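You operate a simulated robot arm through the tools that you are given. There is no shell and no other tool. Be economical: measure what you need, move in short steps, check, and stop when the job is done.

You are at the controls of a simulated robot arm. One attempt, no reset.

TASK
Free the interlock's half-turned key and leave its bolt shot.
Fine: wind the vice shut on the brass lock, turn the green key back, then fully over; open the vice again.
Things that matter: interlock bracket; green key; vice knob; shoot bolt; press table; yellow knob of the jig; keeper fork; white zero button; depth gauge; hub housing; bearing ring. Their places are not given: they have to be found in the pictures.

The check looks at the end state, three seconds after you hand in, the way a careful person would. Anything else that was tipped, shoved, dropped, spilled or broken makes it a failure.

THE ROBOT
A 7-joint arm with a two-finger parallel gripper, fixed in place. Base frame: the origin is at the foot of the arm, x ahead of it, y to its left, z up; the work surface is at about z = -6. Units: mm, degrees, N and s.
With the tool pointing down near the work surface it reaches from about 240 to 620 mm from the base axis. Its first joint turns from -66.0 to 66.0 degrees. Payload 2.6 kg.
The tool frame sits at the grasp point between the pads (the TCP): z along the fingers, y along the line on which they close. The tips reach 30 mm beyond it. The gripper opens to 94 mm. The fingers are 28 mm wide and 10 mm thick; the gripper's body (50 by 96 mm) begins 55 mm behind the TCP.
Orientation is that of the tool frame in the base frame, as a unit quaternion [w, x, y, z]. With the fingers straight down and closing along the base's y, the tool's x points along the base's -x, its y along +y and its z along -z.

THE INTERFACE
- The arm moves only by the tool send_rows. Its argument "increments" is a list of rows, each a list of 7 numbers: the shift along the tool's x, y, z in mm, then the turn, a rotation vector about the tool's x, y, z in degrees, then the finger opening in mm, from 0 to 94. In form: [[dx, dy, dz, rx, ry, rz, jaw], ...]. A call has 1 to 10 rows; each row shifts and turns the commanded pose from where the row before left it, along the tool's axes as they then stand. Rows are played at 5 a second. More than 50 mm and 8.6 degrees between two rows, or a gripper value outside its range, and nothing of the call is played. A pose out of reach is approached as far as the arm can. The call stops where the force on the tool passes 50 N (or 10 N more than at its start, if that is more) or the arm is blocked; 0.2 s more then pass. Each finger travels about 72 mm/s and halts on what it meets, pressing with about 29 N; the grip force reading is that of the motor and also rises with nothing between the fingers. The clock runs only during rows and for 0.2 s after the last one: add rows that do not move to give the fingers time. It gives the time, the measured TCP pose, the force on the tool (base axes), the opening and the grip force at its end, in the units of the frame above (readings bear some noise), and new pictures: "views" is both (left out), scene, wrist or none.
- Cameras (640 x 400 px; columns grow to the right, rows downward): "scene" is fixed at [43.3, 425, 562.4]; the picture's right is [-0.62, -0.78, 0.00], its down [-0.47, 0.37, -0.80] and it looks along [0.63, -0.50, -0.60] (base axes); focal length 256 px, centre (320, 200). "wrist" rides on the gripper at [-37, 0, -58] in the tool frame; the picture's right is [0.00, -1.00, 0.00], its down [0.97, 0.00, -0.24] and it looks along [0.24, 0.00, 0.97] (tool axes); focal length 218 px, centre (320, 200).
- locate(camera, pixels): there is no depth. For up to 12 entries [column, row, z] of the newest picture of that camera ("zoom" is the newest enlarged one), the place [x, y] in the base frame at which the ray of that pixel passes the height z, good to about 3 mm, but the place of the scene camera against the robot may be out by one fixed shift of up to 25 mm in any direction. No time passes.
- zoom(camera, box): a new picture of the part [left, top, right, bottom] of that camera's present view, enlarged. No time passes.
- job_done(): hands the job in; it is judged then, once.

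Work in short steps. Measure before you move; look again where a grasp or a placing could have gone wrong, and mend it. You have 80 turns and 120 pictures in all, those below and enlarged ones among them. Open the gripper and draw the arm clear of the work before you hand the job in, unless the task says otherwise; then end with one line.

The tools are called after ">>>" by a JSON object that holds its "api" and its "payload". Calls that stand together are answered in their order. send_rows: Moves the arm, as the interface text tells. Its arguments: {"type":"object","properties":{"increments":{"type":"array","items":{"type":"array","items":{"type":"number"}}},"views":{"type":"string","enum":["both","scene","wrist","none"]}},"required":["increments"]} The other tools are called the same way: locate (camera, pixels) gives the place at which the rays of pixels pass given heights; zoom (camera, box) takes an enlarged picture of a part of a camera's view; job_done () hands the job in.

At the start:

```text
t: 0.0
ee_pos: [358.7, -34.2, 392.0]
ee_rot: [0.0, 0.0, 1.0, 0.0]
ft_force: [0.2, 0.2, -0.4]
opening: 94.0
gripper_force: 0.0
```

scene: 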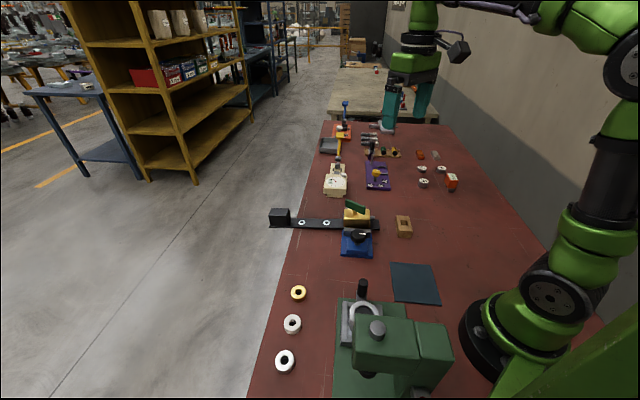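
wrist: 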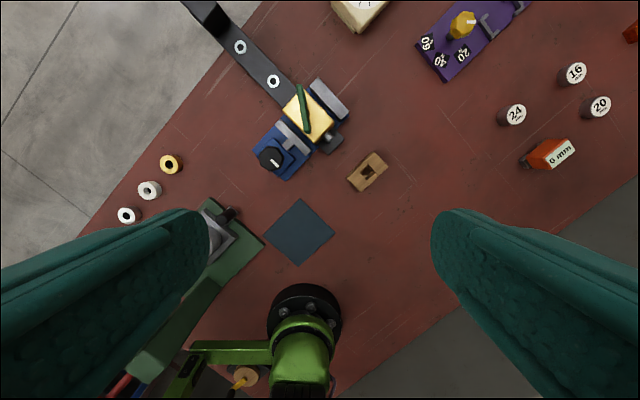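

The brass lock with the green key sits near scene (357,218) and wrist (308,112). The blue vice with its black knob is at scene (358,238). I'll enlarge both.

>>> {"api": "zoom", "payload": {"camera": "scene", "box": [260, 180, 420, 280]}}

>>> {"api": "zoom", "payload": {"camera": "wrist", "box": [180, 0, 420, 200]}}

>>> {"api": "locate", "payload": {"camera": "wrist", "pixels": [[270, 157, 50], [303, 108, 70], [308, 115, 40], [273, 80, 5], [240, 46, 5], [368, 172, 10], [330, 98, 20]]}}

```text
4.00 times, centred on (340, 230) of scene
```

zoom: 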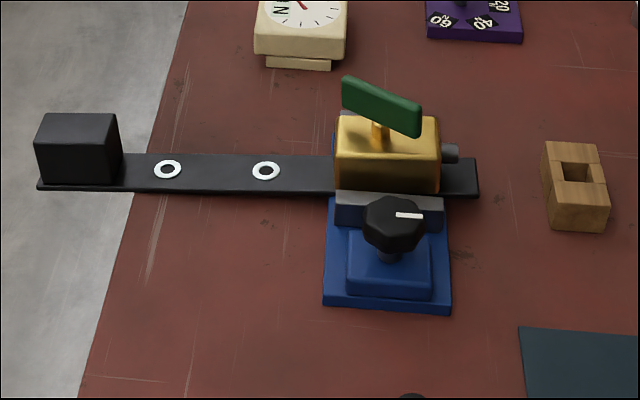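

```text
2.00 times, centred on (300, 100) of wrist
```

zoom: 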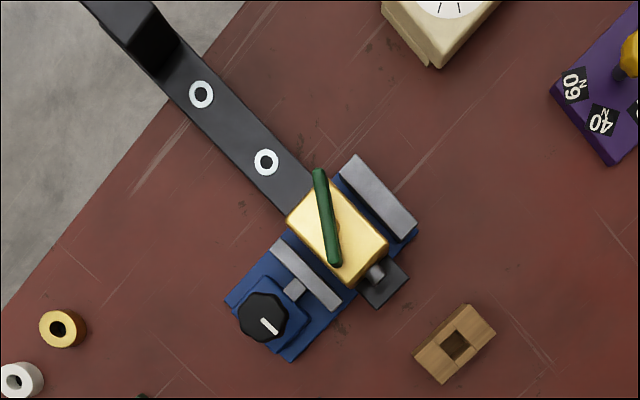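

```text
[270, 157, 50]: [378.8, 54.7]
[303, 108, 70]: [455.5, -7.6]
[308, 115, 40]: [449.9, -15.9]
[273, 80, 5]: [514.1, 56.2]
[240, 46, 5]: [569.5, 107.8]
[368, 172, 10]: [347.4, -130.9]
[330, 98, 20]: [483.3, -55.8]
```

The wrist view puts the vice knob near (379,55) and the lock near (450,-12). I'll drop to about z=280 above them for a closer look.

>>> {"api": "send_rows", "payload": {"increments": [[-14, 18, 38, 0, 0, 0, 94], [-14, 18, 38, 0, 0, 0, 94], [-14, 18, 38, 0, 0, 0, 94], [0, 0, 0, 0, 0, 0, 94]], "views": "wrist"}}

```text
t: 1.0
ee_pos: [403.3, 16.3, 280.1]
ee_rot: [0.0, 0.0, 1.0, 0.0]
ft_force: [-0.2, -0.3, 0.0]
opening: 94.1
gripper_force: 0.1
```

wrist: 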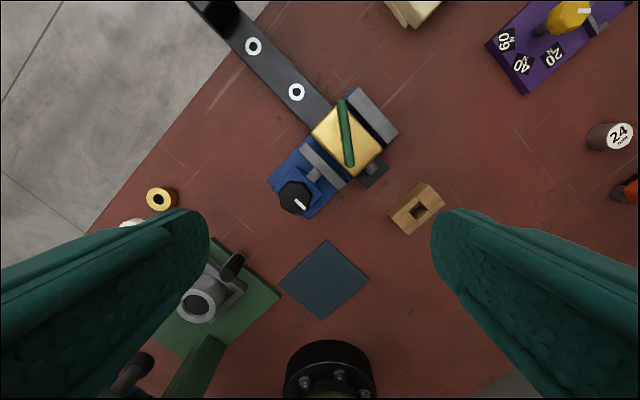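

>>> {"api": "zoom", "payload": {"camera": "wrist", "box": [240, 70, 440, 230]}}

>>> {"api": "locate", "payload": {"camera": "wrist", "pixels": [[295, 196, 30], [295, 196, 50], [295, 196, 70], [341, 101, 60], [341, 101, 90], [351, 163, 60], [351, 163, 90], [297, 92, 0]]}}

```text
2.50 times, centred on (340, 150) of wrist
```

zoom: 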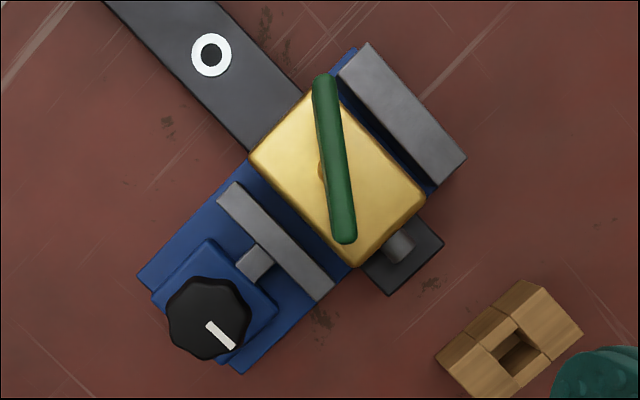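

```text
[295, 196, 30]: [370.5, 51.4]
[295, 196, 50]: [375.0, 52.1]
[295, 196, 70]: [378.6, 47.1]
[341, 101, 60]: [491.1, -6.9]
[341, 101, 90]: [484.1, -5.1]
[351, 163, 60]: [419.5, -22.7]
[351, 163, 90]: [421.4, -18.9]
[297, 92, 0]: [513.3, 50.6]
```

Triangulating the two views puts the knob top near (378,49) at z≈65. I'll move over it and yaw the tool 47° to line up with the bar, which lies at about 43°, staying at z=200.

>>> {"api": "send_rows", "payload": {"increments": [[12.5, 16.5, 20, 0, 0, 0, 94], [12.5, 16.5, 20, 0, 0, 0, 94], [0, 0, 20, 0, 0, 7.83, 94], [0, 0, 20, 0, 0, 7.83, 94], [0, 0, 0, 0, 0, 7.83, 94], [0, 0, 0, 0, 0, 7.83, 94], [0, 0, 0, 0, 0, 7.83, 94], [0, 0, 0, 0, 0, 7.83, 94], [0, 0, 0, 0, 0, 0, 94]]}}

```text
t: 3.0
ee_pos: [375.9, 52.1, 198.5]
ee_rot: [-0.001, 0.399, 0.917, 0.001]
ft_force: [0.9, -0.4, 0.3]
opening: 94.0
gripper_force: 0.1
```

scene: 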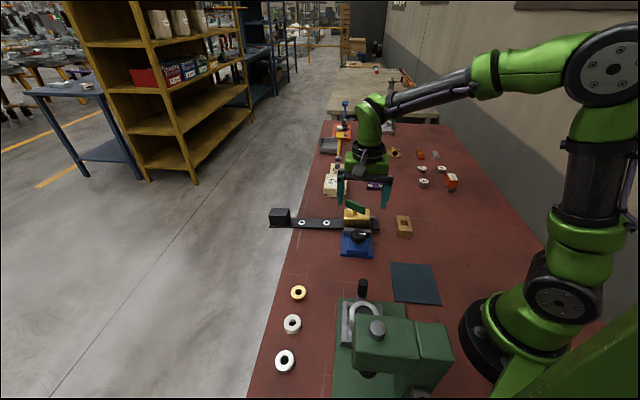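
wrist: 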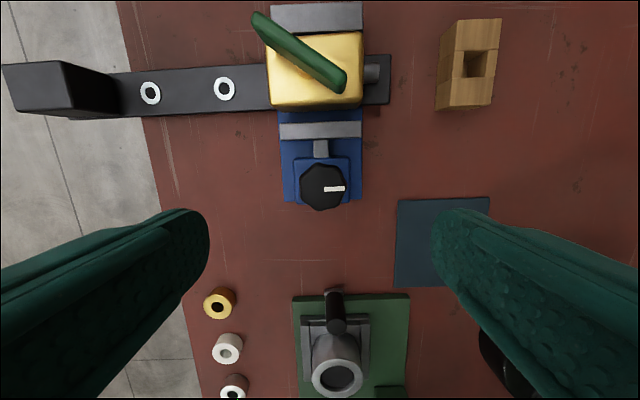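

>>> {"api": "zoom", "payload": {"camera": "wrist", "box": [220, 0, 420, 220]}}

>>> {"api": "locate", "payload": {"camera": "wrist", "pixels": [[323, 187, 40], [323, 187, 60], [323, 187, 80], [258, 18, 60], [258, 18, 90], [342, 86, 60], [342, 86, 90], [320, 130, 40], [335, 295, 60], [335, 325, 60], [337, 375, 60]]}}

```text
1.82 times, centred on (320, 110) of wrist
```

zoom: 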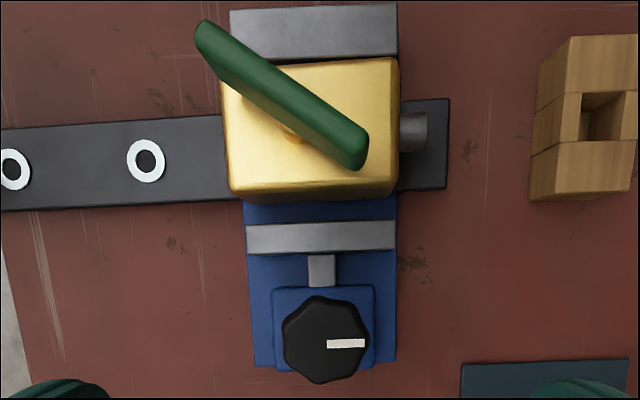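

```text
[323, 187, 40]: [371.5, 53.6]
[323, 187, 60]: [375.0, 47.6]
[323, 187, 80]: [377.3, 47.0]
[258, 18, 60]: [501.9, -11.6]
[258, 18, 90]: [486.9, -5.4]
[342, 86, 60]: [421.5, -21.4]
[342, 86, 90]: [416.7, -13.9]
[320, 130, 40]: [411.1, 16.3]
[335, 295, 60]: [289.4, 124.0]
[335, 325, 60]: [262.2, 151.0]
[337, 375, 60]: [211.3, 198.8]
```

>>> {"api": "locate", "payload": {"camera": "scene", "pixels": [[326.5, 222.5, 0], [326.5, 222.5, 5], [301.8, 222, 0], [358.3, 233.3, 40], [358.3, 233.3, 55], [358.3, 233.3, 70], [347, 203, 80], [347, 203, 100], [364, 208, 80], [364, 208, 100]]}}

>>> {"api": "locate", "payload": {"camera": "wrist", "pixels": [[224, 88, 0], [224, 88, 5], [150, 92, 0], [150, 92, 5]]}}

```text
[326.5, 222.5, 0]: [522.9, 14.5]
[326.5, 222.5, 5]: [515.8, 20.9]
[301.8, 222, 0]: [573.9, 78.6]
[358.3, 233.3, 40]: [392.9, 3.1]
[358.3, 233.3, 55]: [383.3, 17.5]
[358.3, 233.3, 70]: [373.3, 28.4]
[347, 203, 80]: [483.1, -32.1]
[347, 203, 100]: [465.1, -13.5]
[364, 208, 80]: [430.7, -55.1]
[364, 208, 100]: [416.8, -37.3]
```

```text
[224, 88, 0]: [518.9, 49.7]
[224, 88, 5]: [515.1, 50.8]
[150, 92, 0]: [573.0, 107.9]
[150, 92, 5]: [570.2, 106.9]
```

Knob centre comes out at about (375,49), with its top near z 58–65, and the key top is around z 80–90. I'll centre over the knob and descend to TCP z≈100 to check.

>>> {"api": "send_rows", "payload": {"increments": [[-1.6, -2.7, 30, 0, 0, 0, 94], [0, 0, 35, 0, 0, 0, 94], [0, 0, 33, 0, 0, 0, 94], [0, 0, 0, 0, 0, 0, 94]]}}

```text
t: 4.0
ee_pos: [377.9, 47.9, 97.2]
ee_rot: [0.0, 0.398, 0.917, 0.0]
ft_force: [0.4, -0.3, -0.8]
opening: 94.3
gripper_force: 0.0
```

scene: 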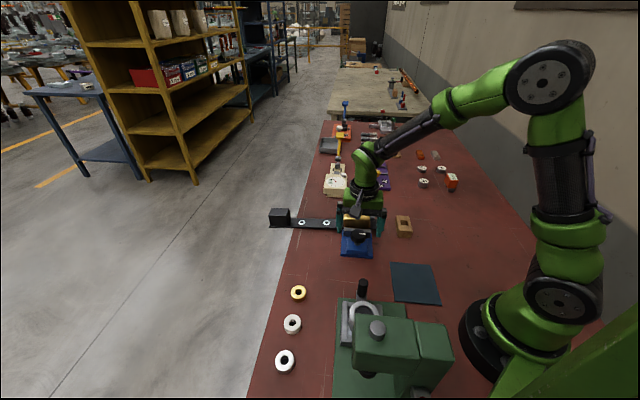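
wrist: 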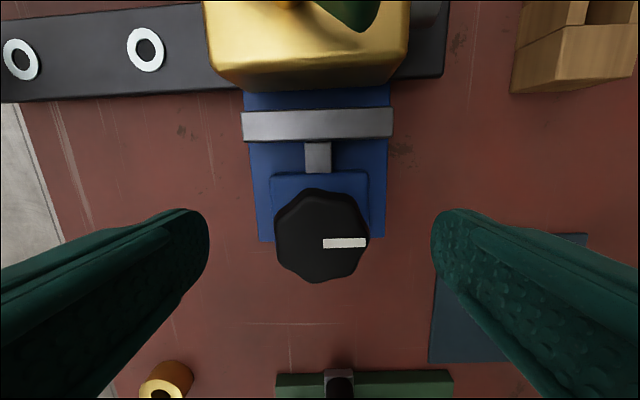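

Comparing the last two views, the knob top is at z≈54 and sits 5 mm further along tool x. I'll correct that, lower the tips to about z=40, and close on it.

>>> {"api": "send_rows", "payload": {"increments": [[4.9, -1, 10, 0, 0, 0, 94], [0, 0, 10, 0, 0, 0, 94], [0, 0, 7, 0, 0, 0, 94], [0, 0, 0, 0, 0, 0, 60], [0, 0, 0, 0, 0, 0, 40], [0, 0, 0, 0, 0, 0, 30], [0, 0, 0, 0, 0, 0, 30]]}}

```text
t: 5.6
ee_pos: [372.3, 50.0, 72.5]
ee_rot: [0.002, 0.398, 0.917, 0.001]
ft_force: [10.6, 1.7, 7.0]
opening: 43.3
gripper_force: 44.8
```

scene: 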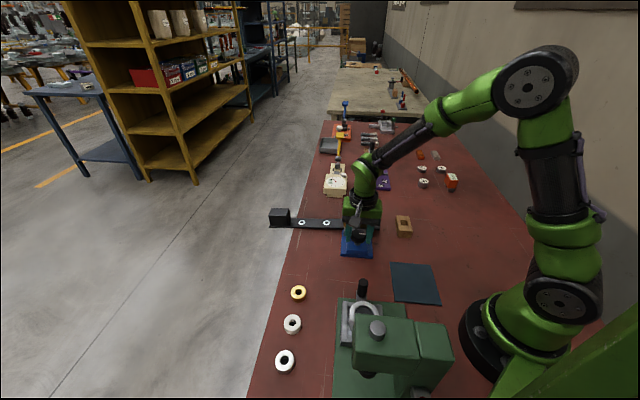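
wrist: 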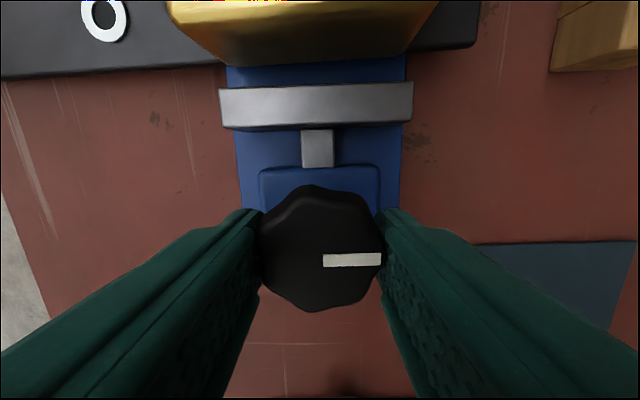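

The knob is gripped at 43 mm and centred. I'll turn it clockwise as seen from above (+tool z), 32° for a start, and watch which way the jaw goes.

>>> {"api": "send_rows", "payload": {"increments": [[0, 0, 0, 0, 0, 8, 30], [0, 0, 0, 0, 0, 8, 30], [0, 0, 0, 0, 0, 8, 30], [0, 0, 0, 0, 0, 8, 30], [0, 0, 0, 0, 0, 0, 30]], "views": "wrist"}}

```text
t: 6.8
ee_pos: [373.2, 52.7, 73.3]
ee_rot: [0.003, 0.636, 0.772, 0.002]
ft_force: [34.6, 5.0, -23.0]
opening: 42.9
gripper_force: 44.7
```

wrist: 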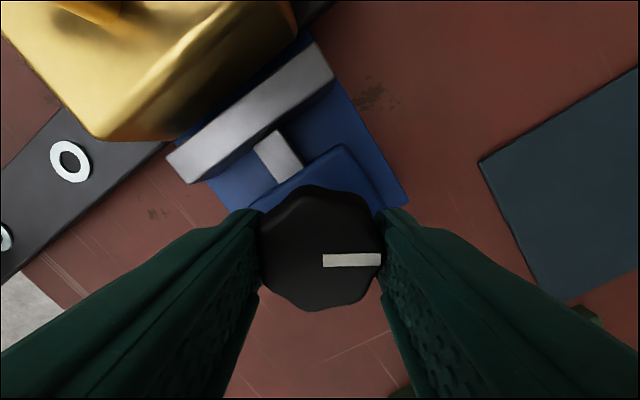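

The knob follows and the jaw seems to be creeping towards the lock. Side force is up to 34 N in +x, so I'll ease the TCP that way and keep turning.

>>> {"api": "send_rows", "payload": {"increments": [[0, 2, 1, 0, 0, 0, 30], [0, 0, 0, 0, 0, 8, 30], [0, 0, 0, 0, 0, 8, 30], [0, 0, 0, 0, 0, 0, 30]], "views": "wrist"}}

```text
t: 7.8
ee_pos: [374.6, 51.4, 72.8]
ee_rot: [0.002, 0.738, 0.675, 0.001]
ft_force: [5.2, -0.6, 27.0]
opening: 42.9
gripper_force: 45.3
```

wrist: 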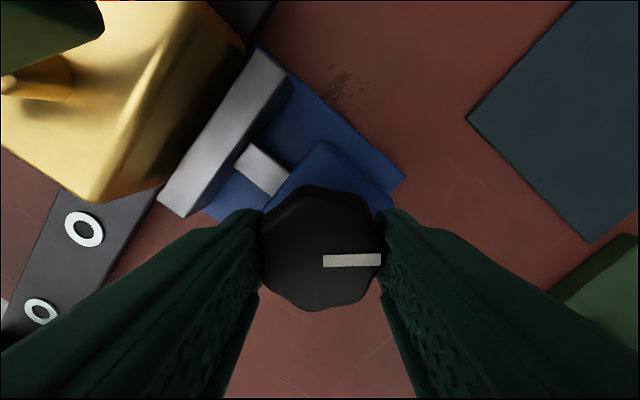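

The jaw is clearly closing on the lock and the side force has gone. I'll ease z up 0.5 mm and keep turning.

>>> {"api": "send_rows", "payload": {"increments": [[0, 0, -0.5, 0, 0, 0, 30], [0, 0, 0, 0, 0, 8, 30], [0, 0, 0, 0, 0, 8, 30], [0, 0, 0, 0, 0, 8, 30], [0, 0, 0, 0, 0, 0, 30]], "views": "wrist"}}

```text
t: 9.0
ee_pos: [376.1, 51.2, 73.2]
ee_rot: [0.002, 0.863, 0.506, 0.003]
ft_force: [17.6, -9.4, 16.8]
opening: 43.0
gripper_force: 45.3
```

wrist: 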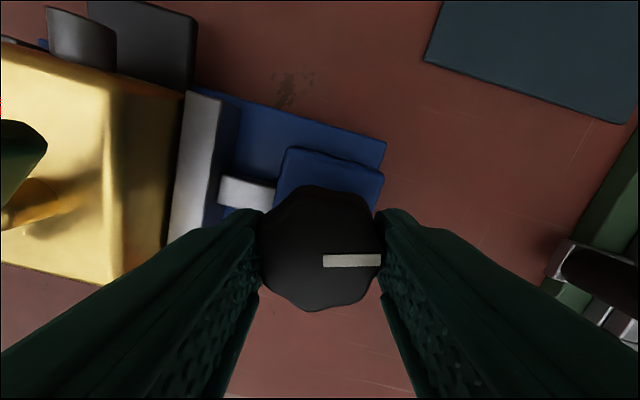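

The knob has gone 72° and the jaw is almost on the lock. Next I relieve 1 mm along tool y and continue in small turns until it resists.

>>> {"api": "send_rows", "payload": {"increments": [[0, 1.2, -0.3, 0, 0, 0, 30], [0, 0, 0, 0, 0, 8, 30], [0, 0, 0, 0, 0, 8, 30], [0, 0, 0, 0, 0, 0, 30]], "views": "wrist"}}

```text
t: 10.0
ee_pos: [376.8, 51.0, 73.3]
ee_rot: [0.002, 0.924, 0.382, 0.002]
ft_force: [6.6, -12.8, 32.6]
opening: 43.0
gripper_force: 45.3
```

wrist: 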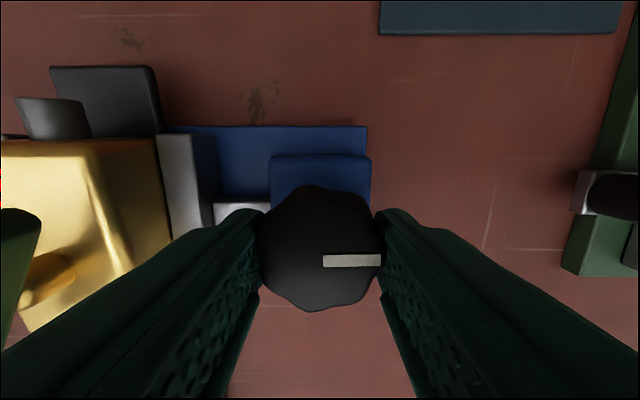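

The jaw now touches the lock. I'll keep winding in small turns, watching for the knob to slip or stall.

>>> {"api": "send_rows", "payload": {"increments": [[0, 0, -0.5, 0, 0, 0, 30], [0, 0, 0, 0, 0, 8, 30], [0, 0, 0, 0, 0, 8, 30], [0, 0, 0, 0, 0, 0, 30]], "views": "wrist"}}

```text
t: 11.0
ee_pos: [377.5, 49.9, 72.9]
ee_rot: [0.001, 0.968, 0.249, 0.003]
ft_force: [15.4, -13.9, 24.3]
opening: 43.0
gripper_force: 44.7
```

wrist: 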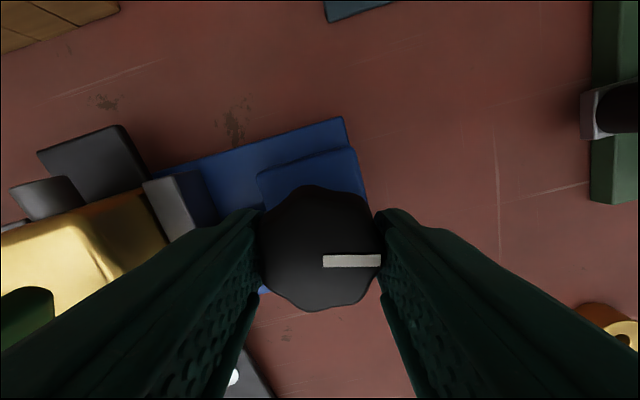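

>>> {"api": "send_rows", "payload": {"increments": [[0.4, 1.2, -0.4, 0, 0, 0, 30], [0, 0, 0, 0, 0, 8, 30], [0, 0, 0, 0, 0, 8, 30], [0, 0, 0, 0, 0, 0, 30]], "views": "wrist"}}

```text
t: 12.0
ee_pos: [376.6, 49.5, 74.0]
ee_rot: [0.002, 0.994, 0.113, 0.002]
ft_force: [18.7, -12.4, 5.3]
opening: 43.0
gripper_force: 44.8
```

wrist: 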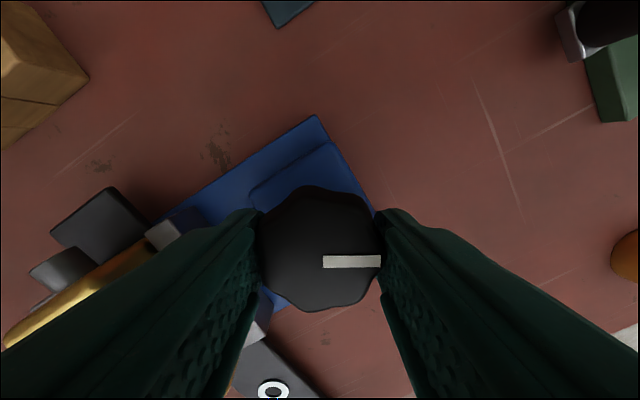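

The knob is at 120° and still turning, but I can't see the clamp from this angle. I'll open to 62 mm, lift clear, and wind the wrist back for a look.

>>> {"api": "send_rows", "payload": {"increments": [[0, 0, 0, 0, 0, 0, 62], [0, 0, 0, 0, 0, 0, 62], [0, 0, -30, 0, 0, 0, 62], [0, 0, -35, 0, 0, 0, 62], [0, 0, 0, 0, 0, -8.5, 62], [0, 0, 0, 0, 0, -8.5, 62], [0, 0, 0, 0, 0, -8.5, 62], [0, 0, 0, 0, 0, -8.5, 62], [0, 0, 0, 0, 0, -8.5, 62], [0, 0, 0, 0, 0, -8.5, 62]], "views": "none"}}

>>> {"api": "send_rows", "payload": {"increments": [[0, 0, 0, 0, 0, -8.5, 62], [0, 0, 0, 0, 0, -8.5, 62], [0, 0, 0, 0, 0, -8.5, 62], [0, 0, 0, 0, 0, -8.5, 62], [0, 0, 0, 0, 0, -8.5, 62], [0, 0, 0, 0, 0, -8.5, 62], [0, 0, -30, 0, 0, -8.5, 62], [0, 0, -30, 0, 0, -8.5, 62], [0, 0, 0, 0, 0, 0, 62]], "views": "both"}}

```text
t: 14.2
ee_pos: [375.1, 49.6, 140.2]
ee_rot: [0.0, 0.847, 0.532, 0.0]
ft_force: [-0.1, -0.3, -1.3]
opening: 61.9
gripper_force: 0.0
```

```text
t: 16.2
ee_pos: [376.1, 49.0, 201.3]
ee_rot: [0.0, 0.405, 0.914, -0.001]
ft_force: [0.8, 0.7, 0.1]
opening: 62.0
gripper_force: 0.0
```

scene: 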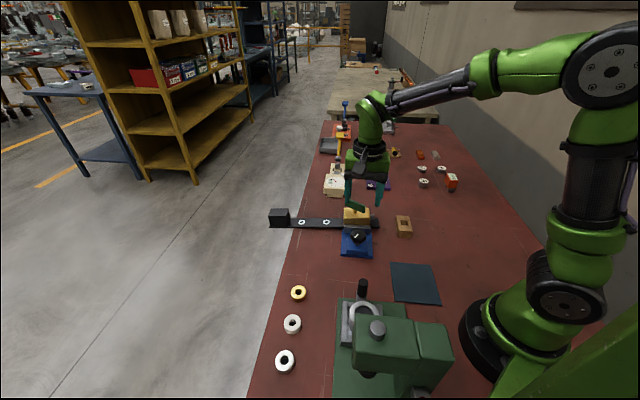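
wrist: 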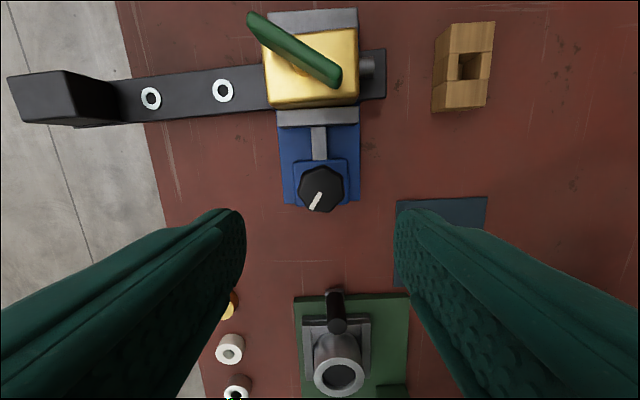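

>>> {"api": "zoom", "payload": {"camera": "wrist", "box": [220, 0, 420, 220]}}

```text
1.82 times, centred on (320, 110) of wrist
```

zoom: 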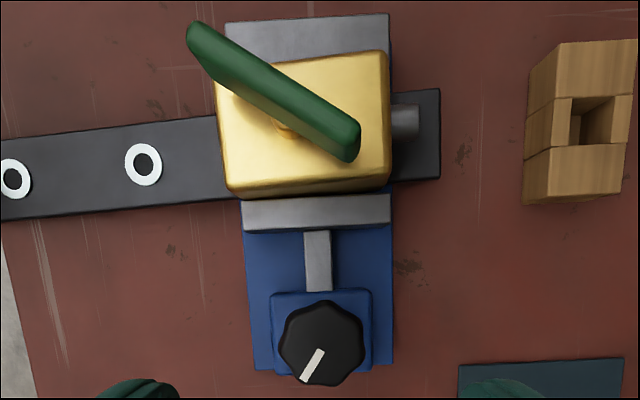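

The jaw has advanced about 14 mm and is at the lock face; the knob mark now points 120° clockwise. I'll re-grip with the tool turned back 60° to line up with the mark, so I can wind on until it stalls.

>>> {"api": "send_rows", "payload": {"increments": [[0, 0, 30, 0, 0, -7.5, 62], [0, 0, 30, 0, 0, -7.5, 62], [0, 0, 0, 0, 0, -7.5, 62], [0, 0, 0, 0, 0, -7.5, 62], [0, 0, 0, 0, 0, -7.5, 62], [0, 0, 0, 0, 0, -7.5, 62], [0, 0, 0, 0, 0, -7.5, 62], [0, 0, 0, 0, 0, -7.5, 62], [0, 0, 20, 0, 0, 0, 62], [0, 0, 0, 0, 0, 0, 62]], "views": "wrist"}}

```text
t: 18.4
ee_pos: [376.8, 51.4, 120.1]
ee_rot: [-0.001, -0.105, 0.995, 0.001]
ft_force: [0.3, 0.1, -0.9]
opening: 61.8
gripper_force: 0.1
```

wrist: 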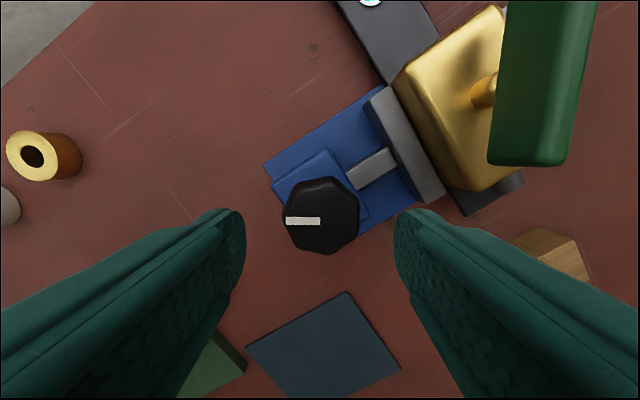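

The lock face is slightly skewed to the jaw, so it isn't clamped yet. I'll descend on the knob and grip it.

>>> {"api": "send_rows", "payload": {"increments": [[2.5, 0, 23, 0, 0, 0, 62], [0, 0, 23, 0, 0, 0, 62], [0, 0, 0, 0, 0, 0, 40], [0, 0, 0, 0, 0, 0, 30], [0, 0, 0, 0, 0, 0, 30], [0, 0, 0, 0, 0, 8, 30], [0, 0, 0, 0, 0, 8, 30], [0, 0, 0, 0, 0, 0, 30]], "views": "wrist"}}

```text
t: 20.2
ee_pos: [373.3, 50.6, 72.8]
ee_rot: [0.0, 0.034, 0.999, 0.001]
ft_force: [7.7, -0.4, -13.7]
opening: 42.9
gripper_force: 44.9
```

wrist: 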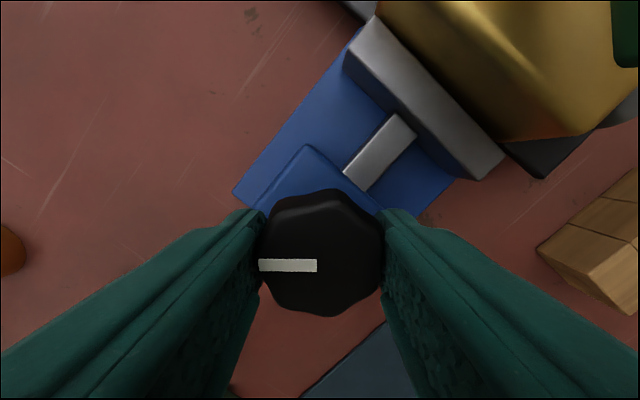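

Good grip, and the knob turned 16° more. Continuing.

>>> {"api": "send_rows", "payload": {"increments": [[0, 0.4, 0.2, 0, 0, 8, 30], [0, 0, 0, 0, 0, 8, 30], [0, 0, 0, 0, 0, 8, 30], [0, 0, 0, 0, 0, 0, 30]], "views": "wrist"}}

```text
t: 21.2
ee_pos: [372.9, 50.6, 73.7]
ee_rot: [0.001, 0.241, 0.97, 0.0]
ft_force: [21.9, 1.8, -25.8]
opening: 42.8
gripper_force: 45.0
```

wrist: 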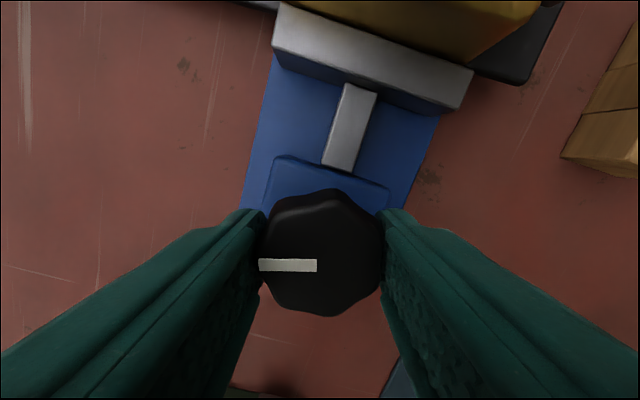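

The jaw is still advancing and the lock is now flush with it. I relieve the side force and continue.

>>> {"api": "send_rows", "payload": {"increments": [[-1.1, 0.6, 0.4, 0, 0, 0, 30], [0, 0, 0, 0, 0, 8, 30], [0, 0, 0, 0, 0, 8, 30], [0, 0, 0, 0, 0, 0, 30]], "views": "wrist"}}

```text
t: 22.2
ee_pos: [374.4, 51.2, 72.5]
ee_rot: [0.0, 0.375, 0.927, 0.001]
ft_force: [-3.7, -5.2, 14.8]
opening: 43.8
gripper_force: 44.4
```

wrist: 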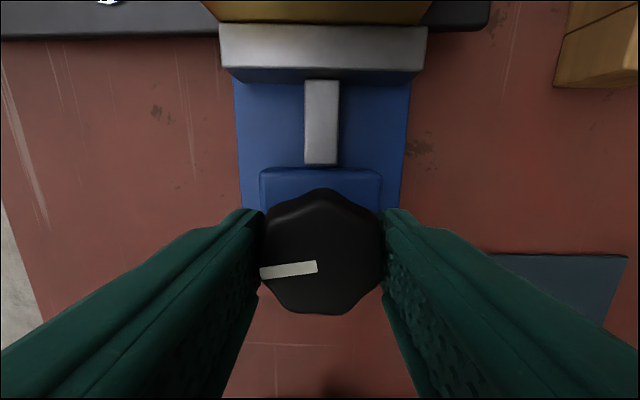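

The mark now lags the fingers by about 6° and the opening rose to 43.8, so the knob has stalled and the vice is tight. I'll release, rise and inspect.

>>> {"api": "send_rows", "payload": {"increments": [[0, 0, 0, 0, 0, 0, 62], [0, 0, 0, 0, 0, 0, 62], [0, 0, -30, 0, 0, 0, 62], [0, 0, -35, 0, 0, 0, 62], [-30, 0, -40, 0, 0, 0, 62], [-35, 0, -30, 0, 0, 0, 62], [0, 0, 0, 0, 0, 0, 62]], "views": "wrist"}}

>>> {"api": "zoom", "payload": {"camera": "wrist", "box": [220, 100, 420, 320]}}

```text
t: 23.8
ee_pos: [420.0, 4.2, 205.3]
ee_rot: [0.0, 0.374, 0.927, 0.0]
ft_force: [0.3, -0.4, 0.0]
opening: 62.4
gripper_force: 0.1
```

wrist: 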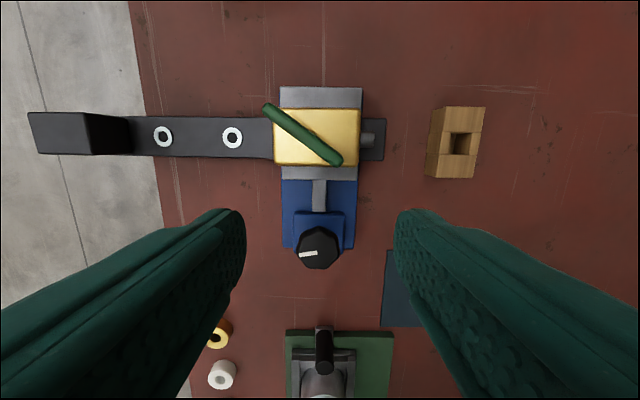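

```text
1.82 times, centred on (320, 210) of wrist
```

zoom: 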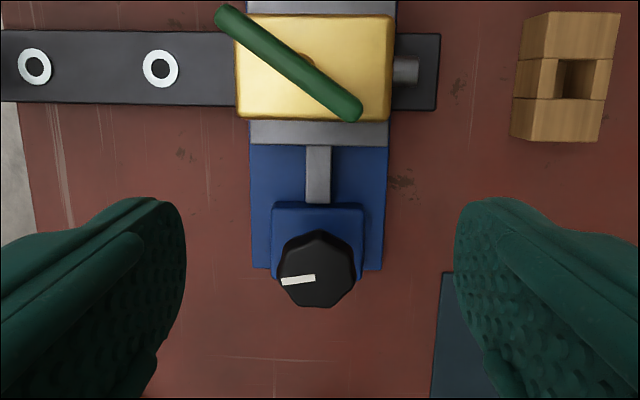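

The vice is clamped: lock square, both faces in contact. Now I'll measure the key.

>>> {"api": "locate", "payload": {"camera": "wrist", "pixels": [[268, 107, 70], [268, 107, 90], [337, 160, 70], [337, 160, 90], [318, 137, 45], [274, 108, 45], [360, 110, 45], [359, 165, 45], [276, 165, 45], [373, 140, 25]]}}

>>> {"api": "zoom", "payload": {"camera": "scene", "box": [300, 180, 420, 260]}}

```text
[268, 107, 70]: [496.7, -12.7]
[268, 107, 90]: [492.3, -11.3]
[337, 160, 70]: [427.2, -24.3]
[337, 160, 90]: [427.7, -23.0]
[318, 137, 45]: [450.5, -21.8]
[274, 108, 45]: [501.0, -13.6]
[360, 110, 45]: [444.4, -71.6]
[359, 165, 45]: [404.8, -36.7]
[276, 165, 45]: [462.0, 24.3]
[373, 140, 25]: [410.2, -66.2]
```

```text
5.00 times, centred on (360, 220) of scene
```

zoom: 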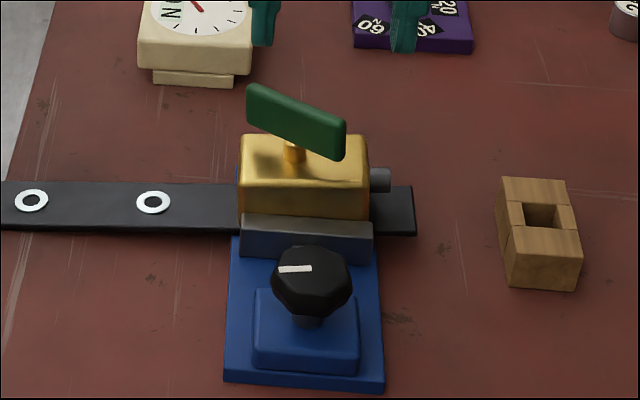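

Key ends are at about (494,-12) and (427,-24), so the midpoint is (460,-17.5), angle ≈10°, top z≈85. I'll turn the tool −54° so the fingers straddle the plate, then come down to z≈130 over it.

>>> {"api": "send_rows", "payload": {"increments": [[0, 0, 0, 0, 0, -7.7, 55], [0, 0, 0, 0, 0, -7.7, 55], [0, 0, 0, 0, 0, -7.7, 55], [0, 0, 0, 0, 0, -7.7, 55], [0, 0, 0, 0, 0, -7.7, 55], [0, 0, 0, 0, 0, -7.7, 55], [0, 0, 0, 0, 0, -7.6, 55], [-17.7, -14.1, 25, 0, 0, 0, 55], [-18, -14.2, 25, 0, 0, 0, 55], [0, 0, 15, 0, 0, 0, 55]], "views": "wrist"}}

```text
t: 26.0
ee_pos: [463.2, -18.0, 142.8]
ee_rot: [0.001, -0.086, 0.996, 0.0]
ft_force: [-1.0, -1.2, -0.1]
opening: 55.0
gripper_force: 0.2
```

wrist: 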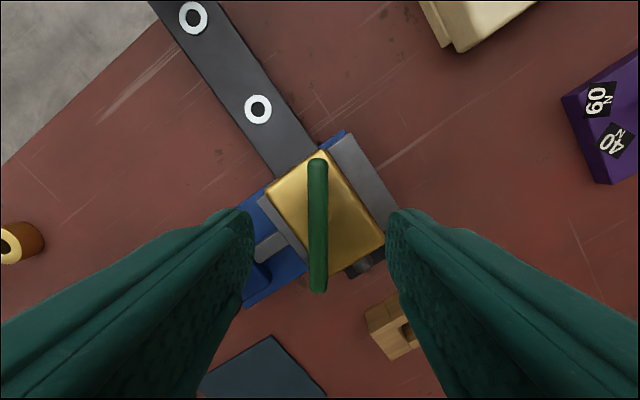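

The key is vertical in the picture at column 318, rows 158–292, with its top at z≈88 and its centre about 5 mm along tool x. I'll descend to TCP z≈95 and grip it.

>>> {"api": "send_rows", "payload": {"increments": [[5, 0.5, 15, 0, 0, 0, 55], [0, 0, 18, 0, 0, 0, 55], [0, 0, 15, 0, 0, 0, 55], [0, 0, 0, 0, 0, 0, 30], [0, 0, 0, 0, 0, 0, 5], [0, 0, 0, 0, 0, 0, 2], [0, 0, 0, 0, 0, 0, 2]]}}

```text
t: 27.6
ee_pos: [456.8, -18.8, 95.0]
ee_rot: [0.001, -0.086, 0.996, 0.0]
ft_force: [1.3, 1.3, 0.1]
opening: 14.3
gripper_force: 28.9
```

scene: 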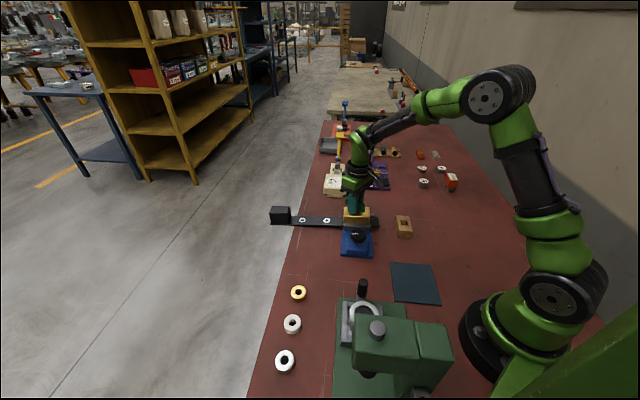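
wrist: 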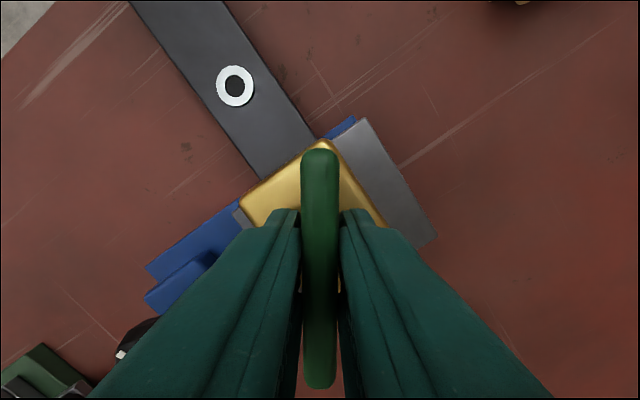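

Gripped at 14.3 mm. I'll take a baseline view of the bolt before turning.

>>> {"api": "zoom", "payload": {"camera": "scene", "box": [320, 180, 420, 260]}}

```text
5.00 times, centred on (370, 220) of scene
```

zoom: 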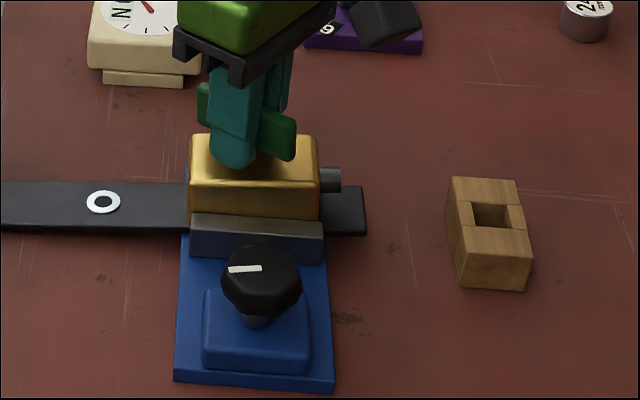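

The bolt shows about 22 zoom px. I'll test with a small turn, −14° about tool z, and watch the bolt.

>>> {"api": "send_rows", "payload": {"increments": [[0, 0, 0, 0, 0, -7, 2], [0, 0, 0, 0, 0, -7, 2], [0, 0, 0, 0, 0, 0, 2]], "views": "wrist"}}

>>> {"api": "zoom", "payload": {"camera": "scene", "box": [320, 180, 420, 260]}}

```text
t: 28.4
ee_pos: [456.2, -16.0, 95.1]
ee_rot: [-0.001, -0.206, 0.978, 0.0]
ft_force: [0.5, -3.6, -0.6]
opening: 14.4
gripper_force: 28.3
```

wrist: 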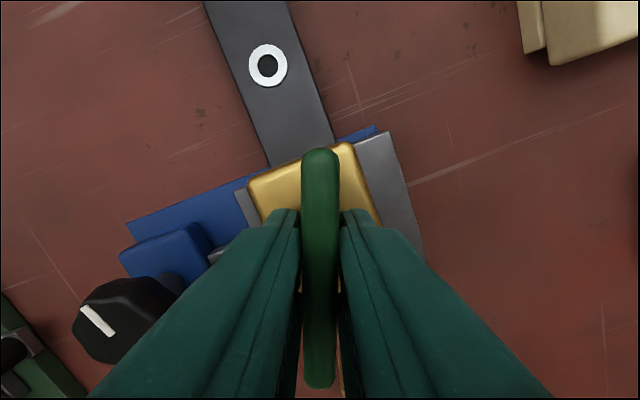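

```text
5.00 times, centred on (370, 220) of scene
```

zoom: 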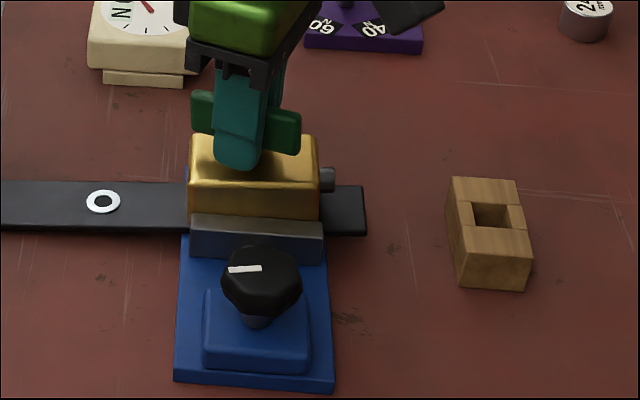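

The bolt retracted (22→15 px), so −z is "back". I'll carry on back to the stop, roughly where the key lies along the bar.

>>> {"api": "send_rows", "payload": {"increments": [[0, 0, 0, 0, 0, -6, 2], [0, 0, 0, 0, 0, -6, 2], [0, 0, 0, 0, 0, -6, 2], [0, 0, 0, 0, 0, 0, 2]], "views": "wrist"}}

>>> {"api": "zoom", "payload": {"camera": "scene", "box": [320, 180, 420, 260]}}

```text
t: 29.4
ee_pos: [456.8, -16.4, 94.2]
ee_rot: [0.001, -0.359, 0.933, 0.001]
ft_force: [1.7, -3.2, -0.7]
opening: 14.5
gripper_force: 28.6
```

wrist: 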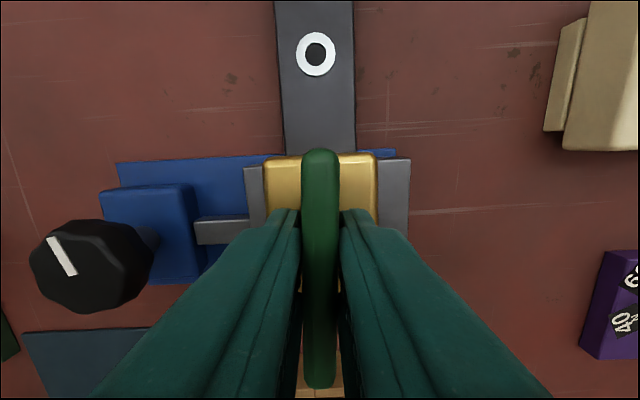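

```text
5.00 times, centred on (370, 220) of scene
```

zoom: 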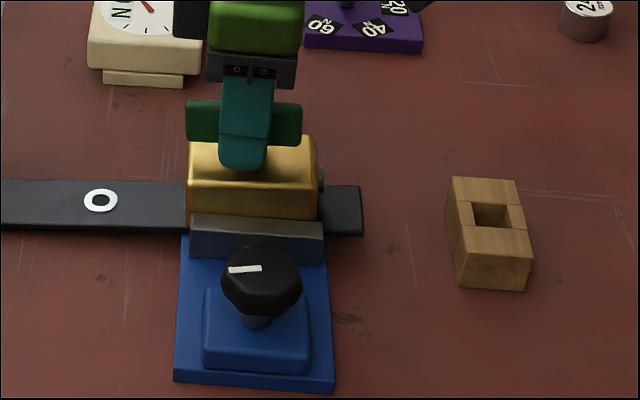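

The key is in line with the bar and the bolt nearly flush (about 5 px). I'll try 6° more to check for the stop.

>>> {"api": "send_rows", "payload": {"increments": [[0, 0, 0, 0, 0, -3, 2], [0, 0, 0, 0, 0, -3, 2], [0, 0, 0, 0, 0, 0, 2]], "views": "wrist"}}

>>> {"api": "zoom", "payload": {"camera": "scene", "box": [320, 180, 420, 260]}}

```text
t: 30.2
ee_pos: [458.1, -16.5, 94.9]
ee_rot: [0.001, -0.405, 0.914, 0.0]
ft_force: [1.8, -0.4, 0.0]
opening: 14.5
gripper_force: 28.8
```

wrist: 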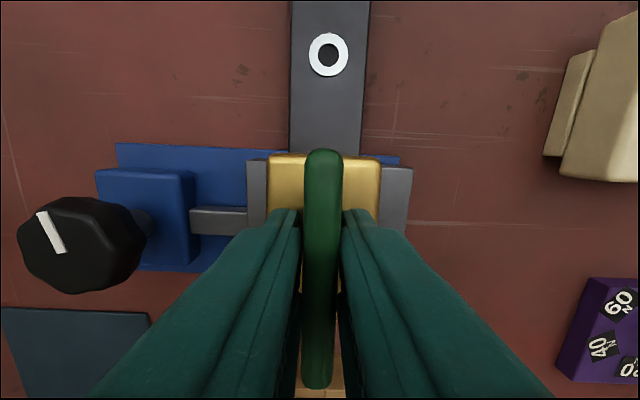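

```text
5.00 times, centred on (370, 220) of scene
```

zoom: 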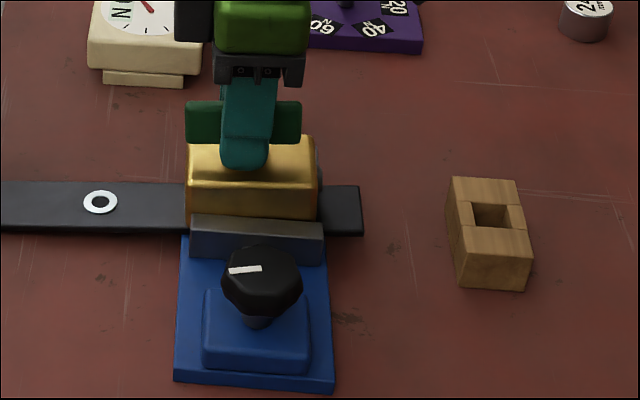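

The key now skews slightly in the fingers and the bolt is flush, so this is the back stop. Now I'll turn it the other way (+z), 48° first.

>>> {"api": "send_rows", "payload": {"increments": [[0, 0, 0, 0, 0, 6, 2], [0, 0, 0, 0, 0, 6, 2], [0, 0, 0, 0, 0, 6, 2], [0, 0, 0, 0, 0, 6, 2], [0, 0, 0, 0, 0, 6, 2], [0, 0, 0, 0, 0, 6, 2], [0, 0, 0, 0, 0, 6, 2], [0, 0, 0, 0, 0, 6, 2], [0, 0, 0, 0, 0, 0, 2]], "views": "wrist"}}

>>> {"api": "zoom", "payload": {"camera": "scene", "box": [320, 180, 420, 260]}}

```text
t: 32.2
ee_pos: [456.0, -17.1, 94.4]
ee_rot: [0.001, 0.002, 1.0, 0.0]
ft_force: [8.6, -4.6, 3.6]
opening: 14.4
gripper_force: 28.7
```

wrist: 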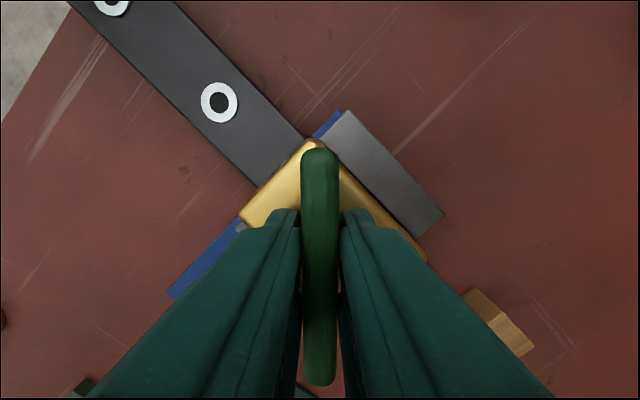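

```text
5.00 times, centred on (370, 220) of scene
```

zoom: 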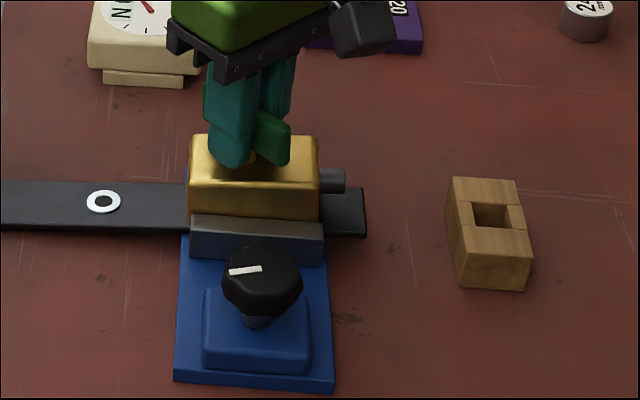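

The key is past the old half-way point and the bolt is still extending (27 px). Continuing +z.

>>> {"api": "send_rows", "payload": {"increments": [[-0.8, -0.4, 0, 0, 0, 6, 2], [0, 0, 0, 0, 0, 6, 2], [0, 0, 0, 0, 0, 6, 2], [0, 0, 0, 0, 0, 6, 2], [0, 0, 0, 0, 0, 0, 2]], "views": "wrist"}}

>>> {"api": "zoom", "payload": {"camera": "scene", "box": [320, 180, 420, 260]}}

```text
t: 33.4
ee_pos: [458.6, -16.2, 92.6]
ee_rot: [-0.001, 0.211, 0.977, 0.0]
ft_force: [3.6, -3.2, 6.9]
opening: 14.6
gripper_force: 29.5
```

wrist: 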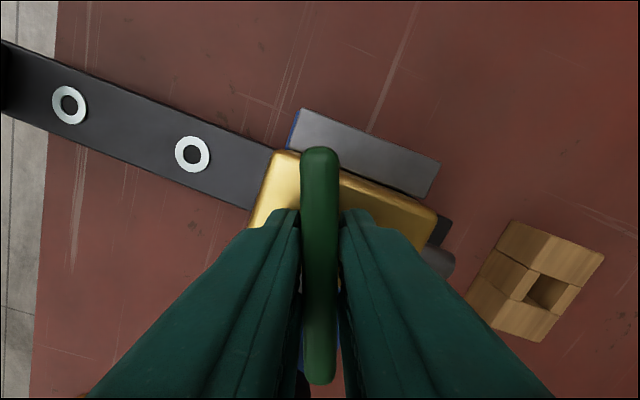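

```text
5.00 times, centred on (370, 220) of scene
```

zoom: 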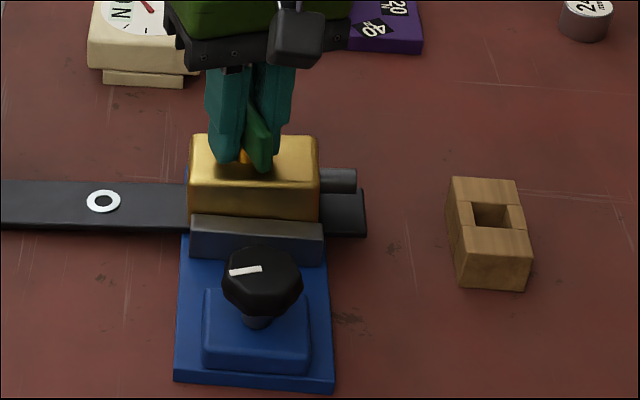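

The bolt is at 38 px and still moving. Another 24°.

>>> {"api": "send_rows", "payload": {"increments": [[0, 0, 0, 0, 0, 6, 2], [0, 0, 0, 0, 0, 6, 2], [0, 0, 0, 0, 0, 6, 2], [0, 0, 0, 0, 0, 6, 2], [0, 0, 0, 0, 0, 0, 2]], "views": "wrist"}}

>>> {"api": "zoom", "payload": {"camera": "scene", "box": [320, 180, 420, 260]}}

```text
t: 34.6
ee_pos: [456.0, -16.6, 93.4]
ee_rot: [0.0, 0.409, 0.912, -0.001]
ft_force: [5.5, -7.0, 0.1]
opening: 14.8
gripper_force: 28.7
```

wrist: 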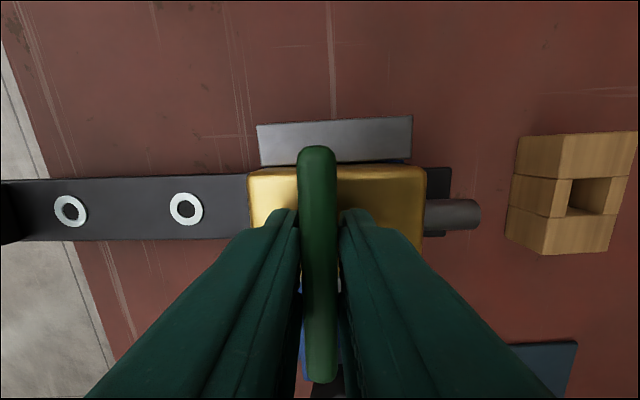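

```text
5.00 times, centred on (370, 220) of scene
```

zoom: 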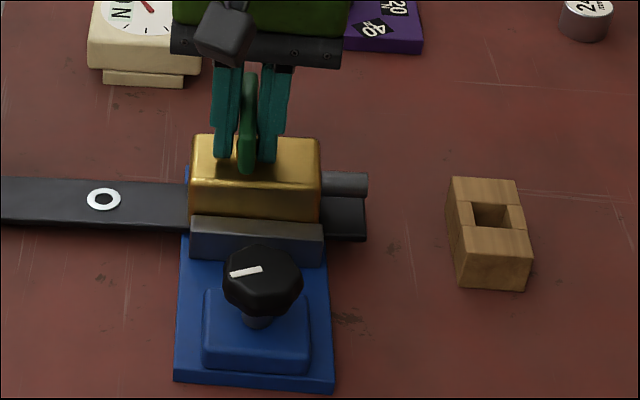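

The bolt is at about 48 px and the key begins to skew, which suggests the end stop near 90°. I'll give it 4° more to confirm.

>>> {"api": "send_rows", "payload": {"increments": [[0, 0, 0, 0, 0, 4, 2], [0, 0, 0, 0, 0, 0, 2]], "views": "wrist"}}

>>> {"api": "zoom", "payload": {"camera": "scene", "box": [320, 180, 420, 260]}}

```text
t: 35.2
ee_pos: [456.2, -16.7, 93.6]
ee_rot: [-0.001, 0.44, 0.898, 0.0]
ft_force: [0.3, -5.9, 3.8]
opening: 16.1
gripper_force: 29.1
```

wrist: 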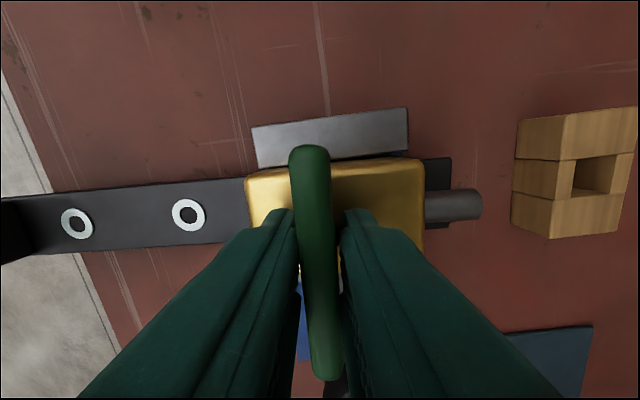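

```text
5.00 times, centred on (370, 220) of scene
```

zoom: 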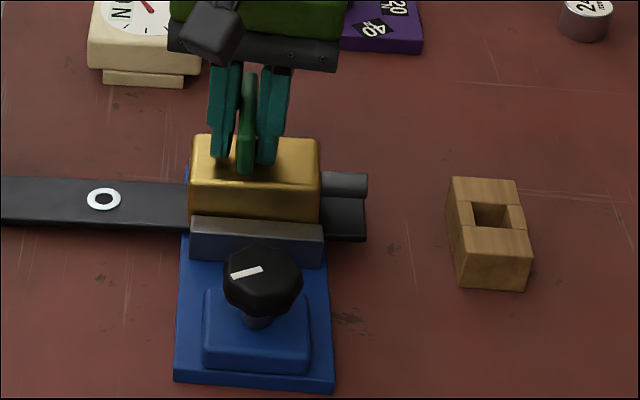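

The key stopped while the fingers went on (skewed, opening 16, bolt unchanged at 48 px), so it is fully over. I'll unwind the skew slightly, release, and lift straight up.

>>> {"api": "send_rows", "payload": {"increments": [[0, 0, 0, 0, 0, -4, 2], [0, 0, 0, 0, 0, 0, 50], [0, 0, 0, 0, 0, 0, 50], [0, 0, -30, 0, 0, 0, 50], [0, 0, -40, 0, 0, 0, 50], [0, 0, -42, 0, 0, 0, 60], [0, 0, 0, 0, 0, 0, 60]], "views": "wrist"}}

>>> {"api": "zoom", "payload": {"camera": "wrist", "box": [220, 100, 420, 320]}}

>>> {"api": "zoom", "payload": {"camera": "scene", "box": [320, 180, 420, 260]}}

```text
t: 36.8
ee_pos: [455.9, -20.5, 207.9]
ee_rot: [0.0, 0.408, 0.913, 0.0]
ft_force: [0.2, -0.4, 0.2]
opening: 60.0
gripper_force: 0.0
```

wrist: 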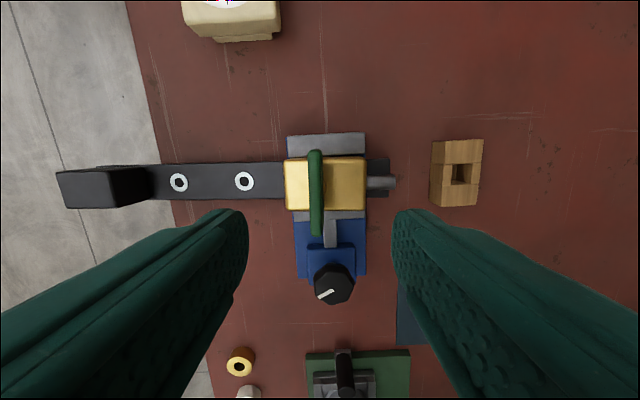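

```text
1.82 times, centred on (320, 210) of wrist
```

zoom: 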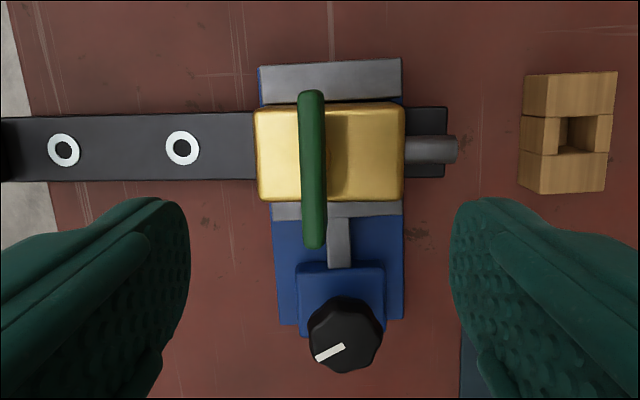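

```text
5.00 times, centred on (370, 220) of scene
```

zoom: 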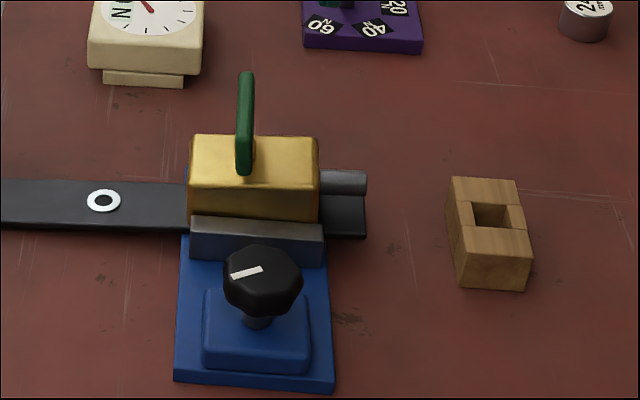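

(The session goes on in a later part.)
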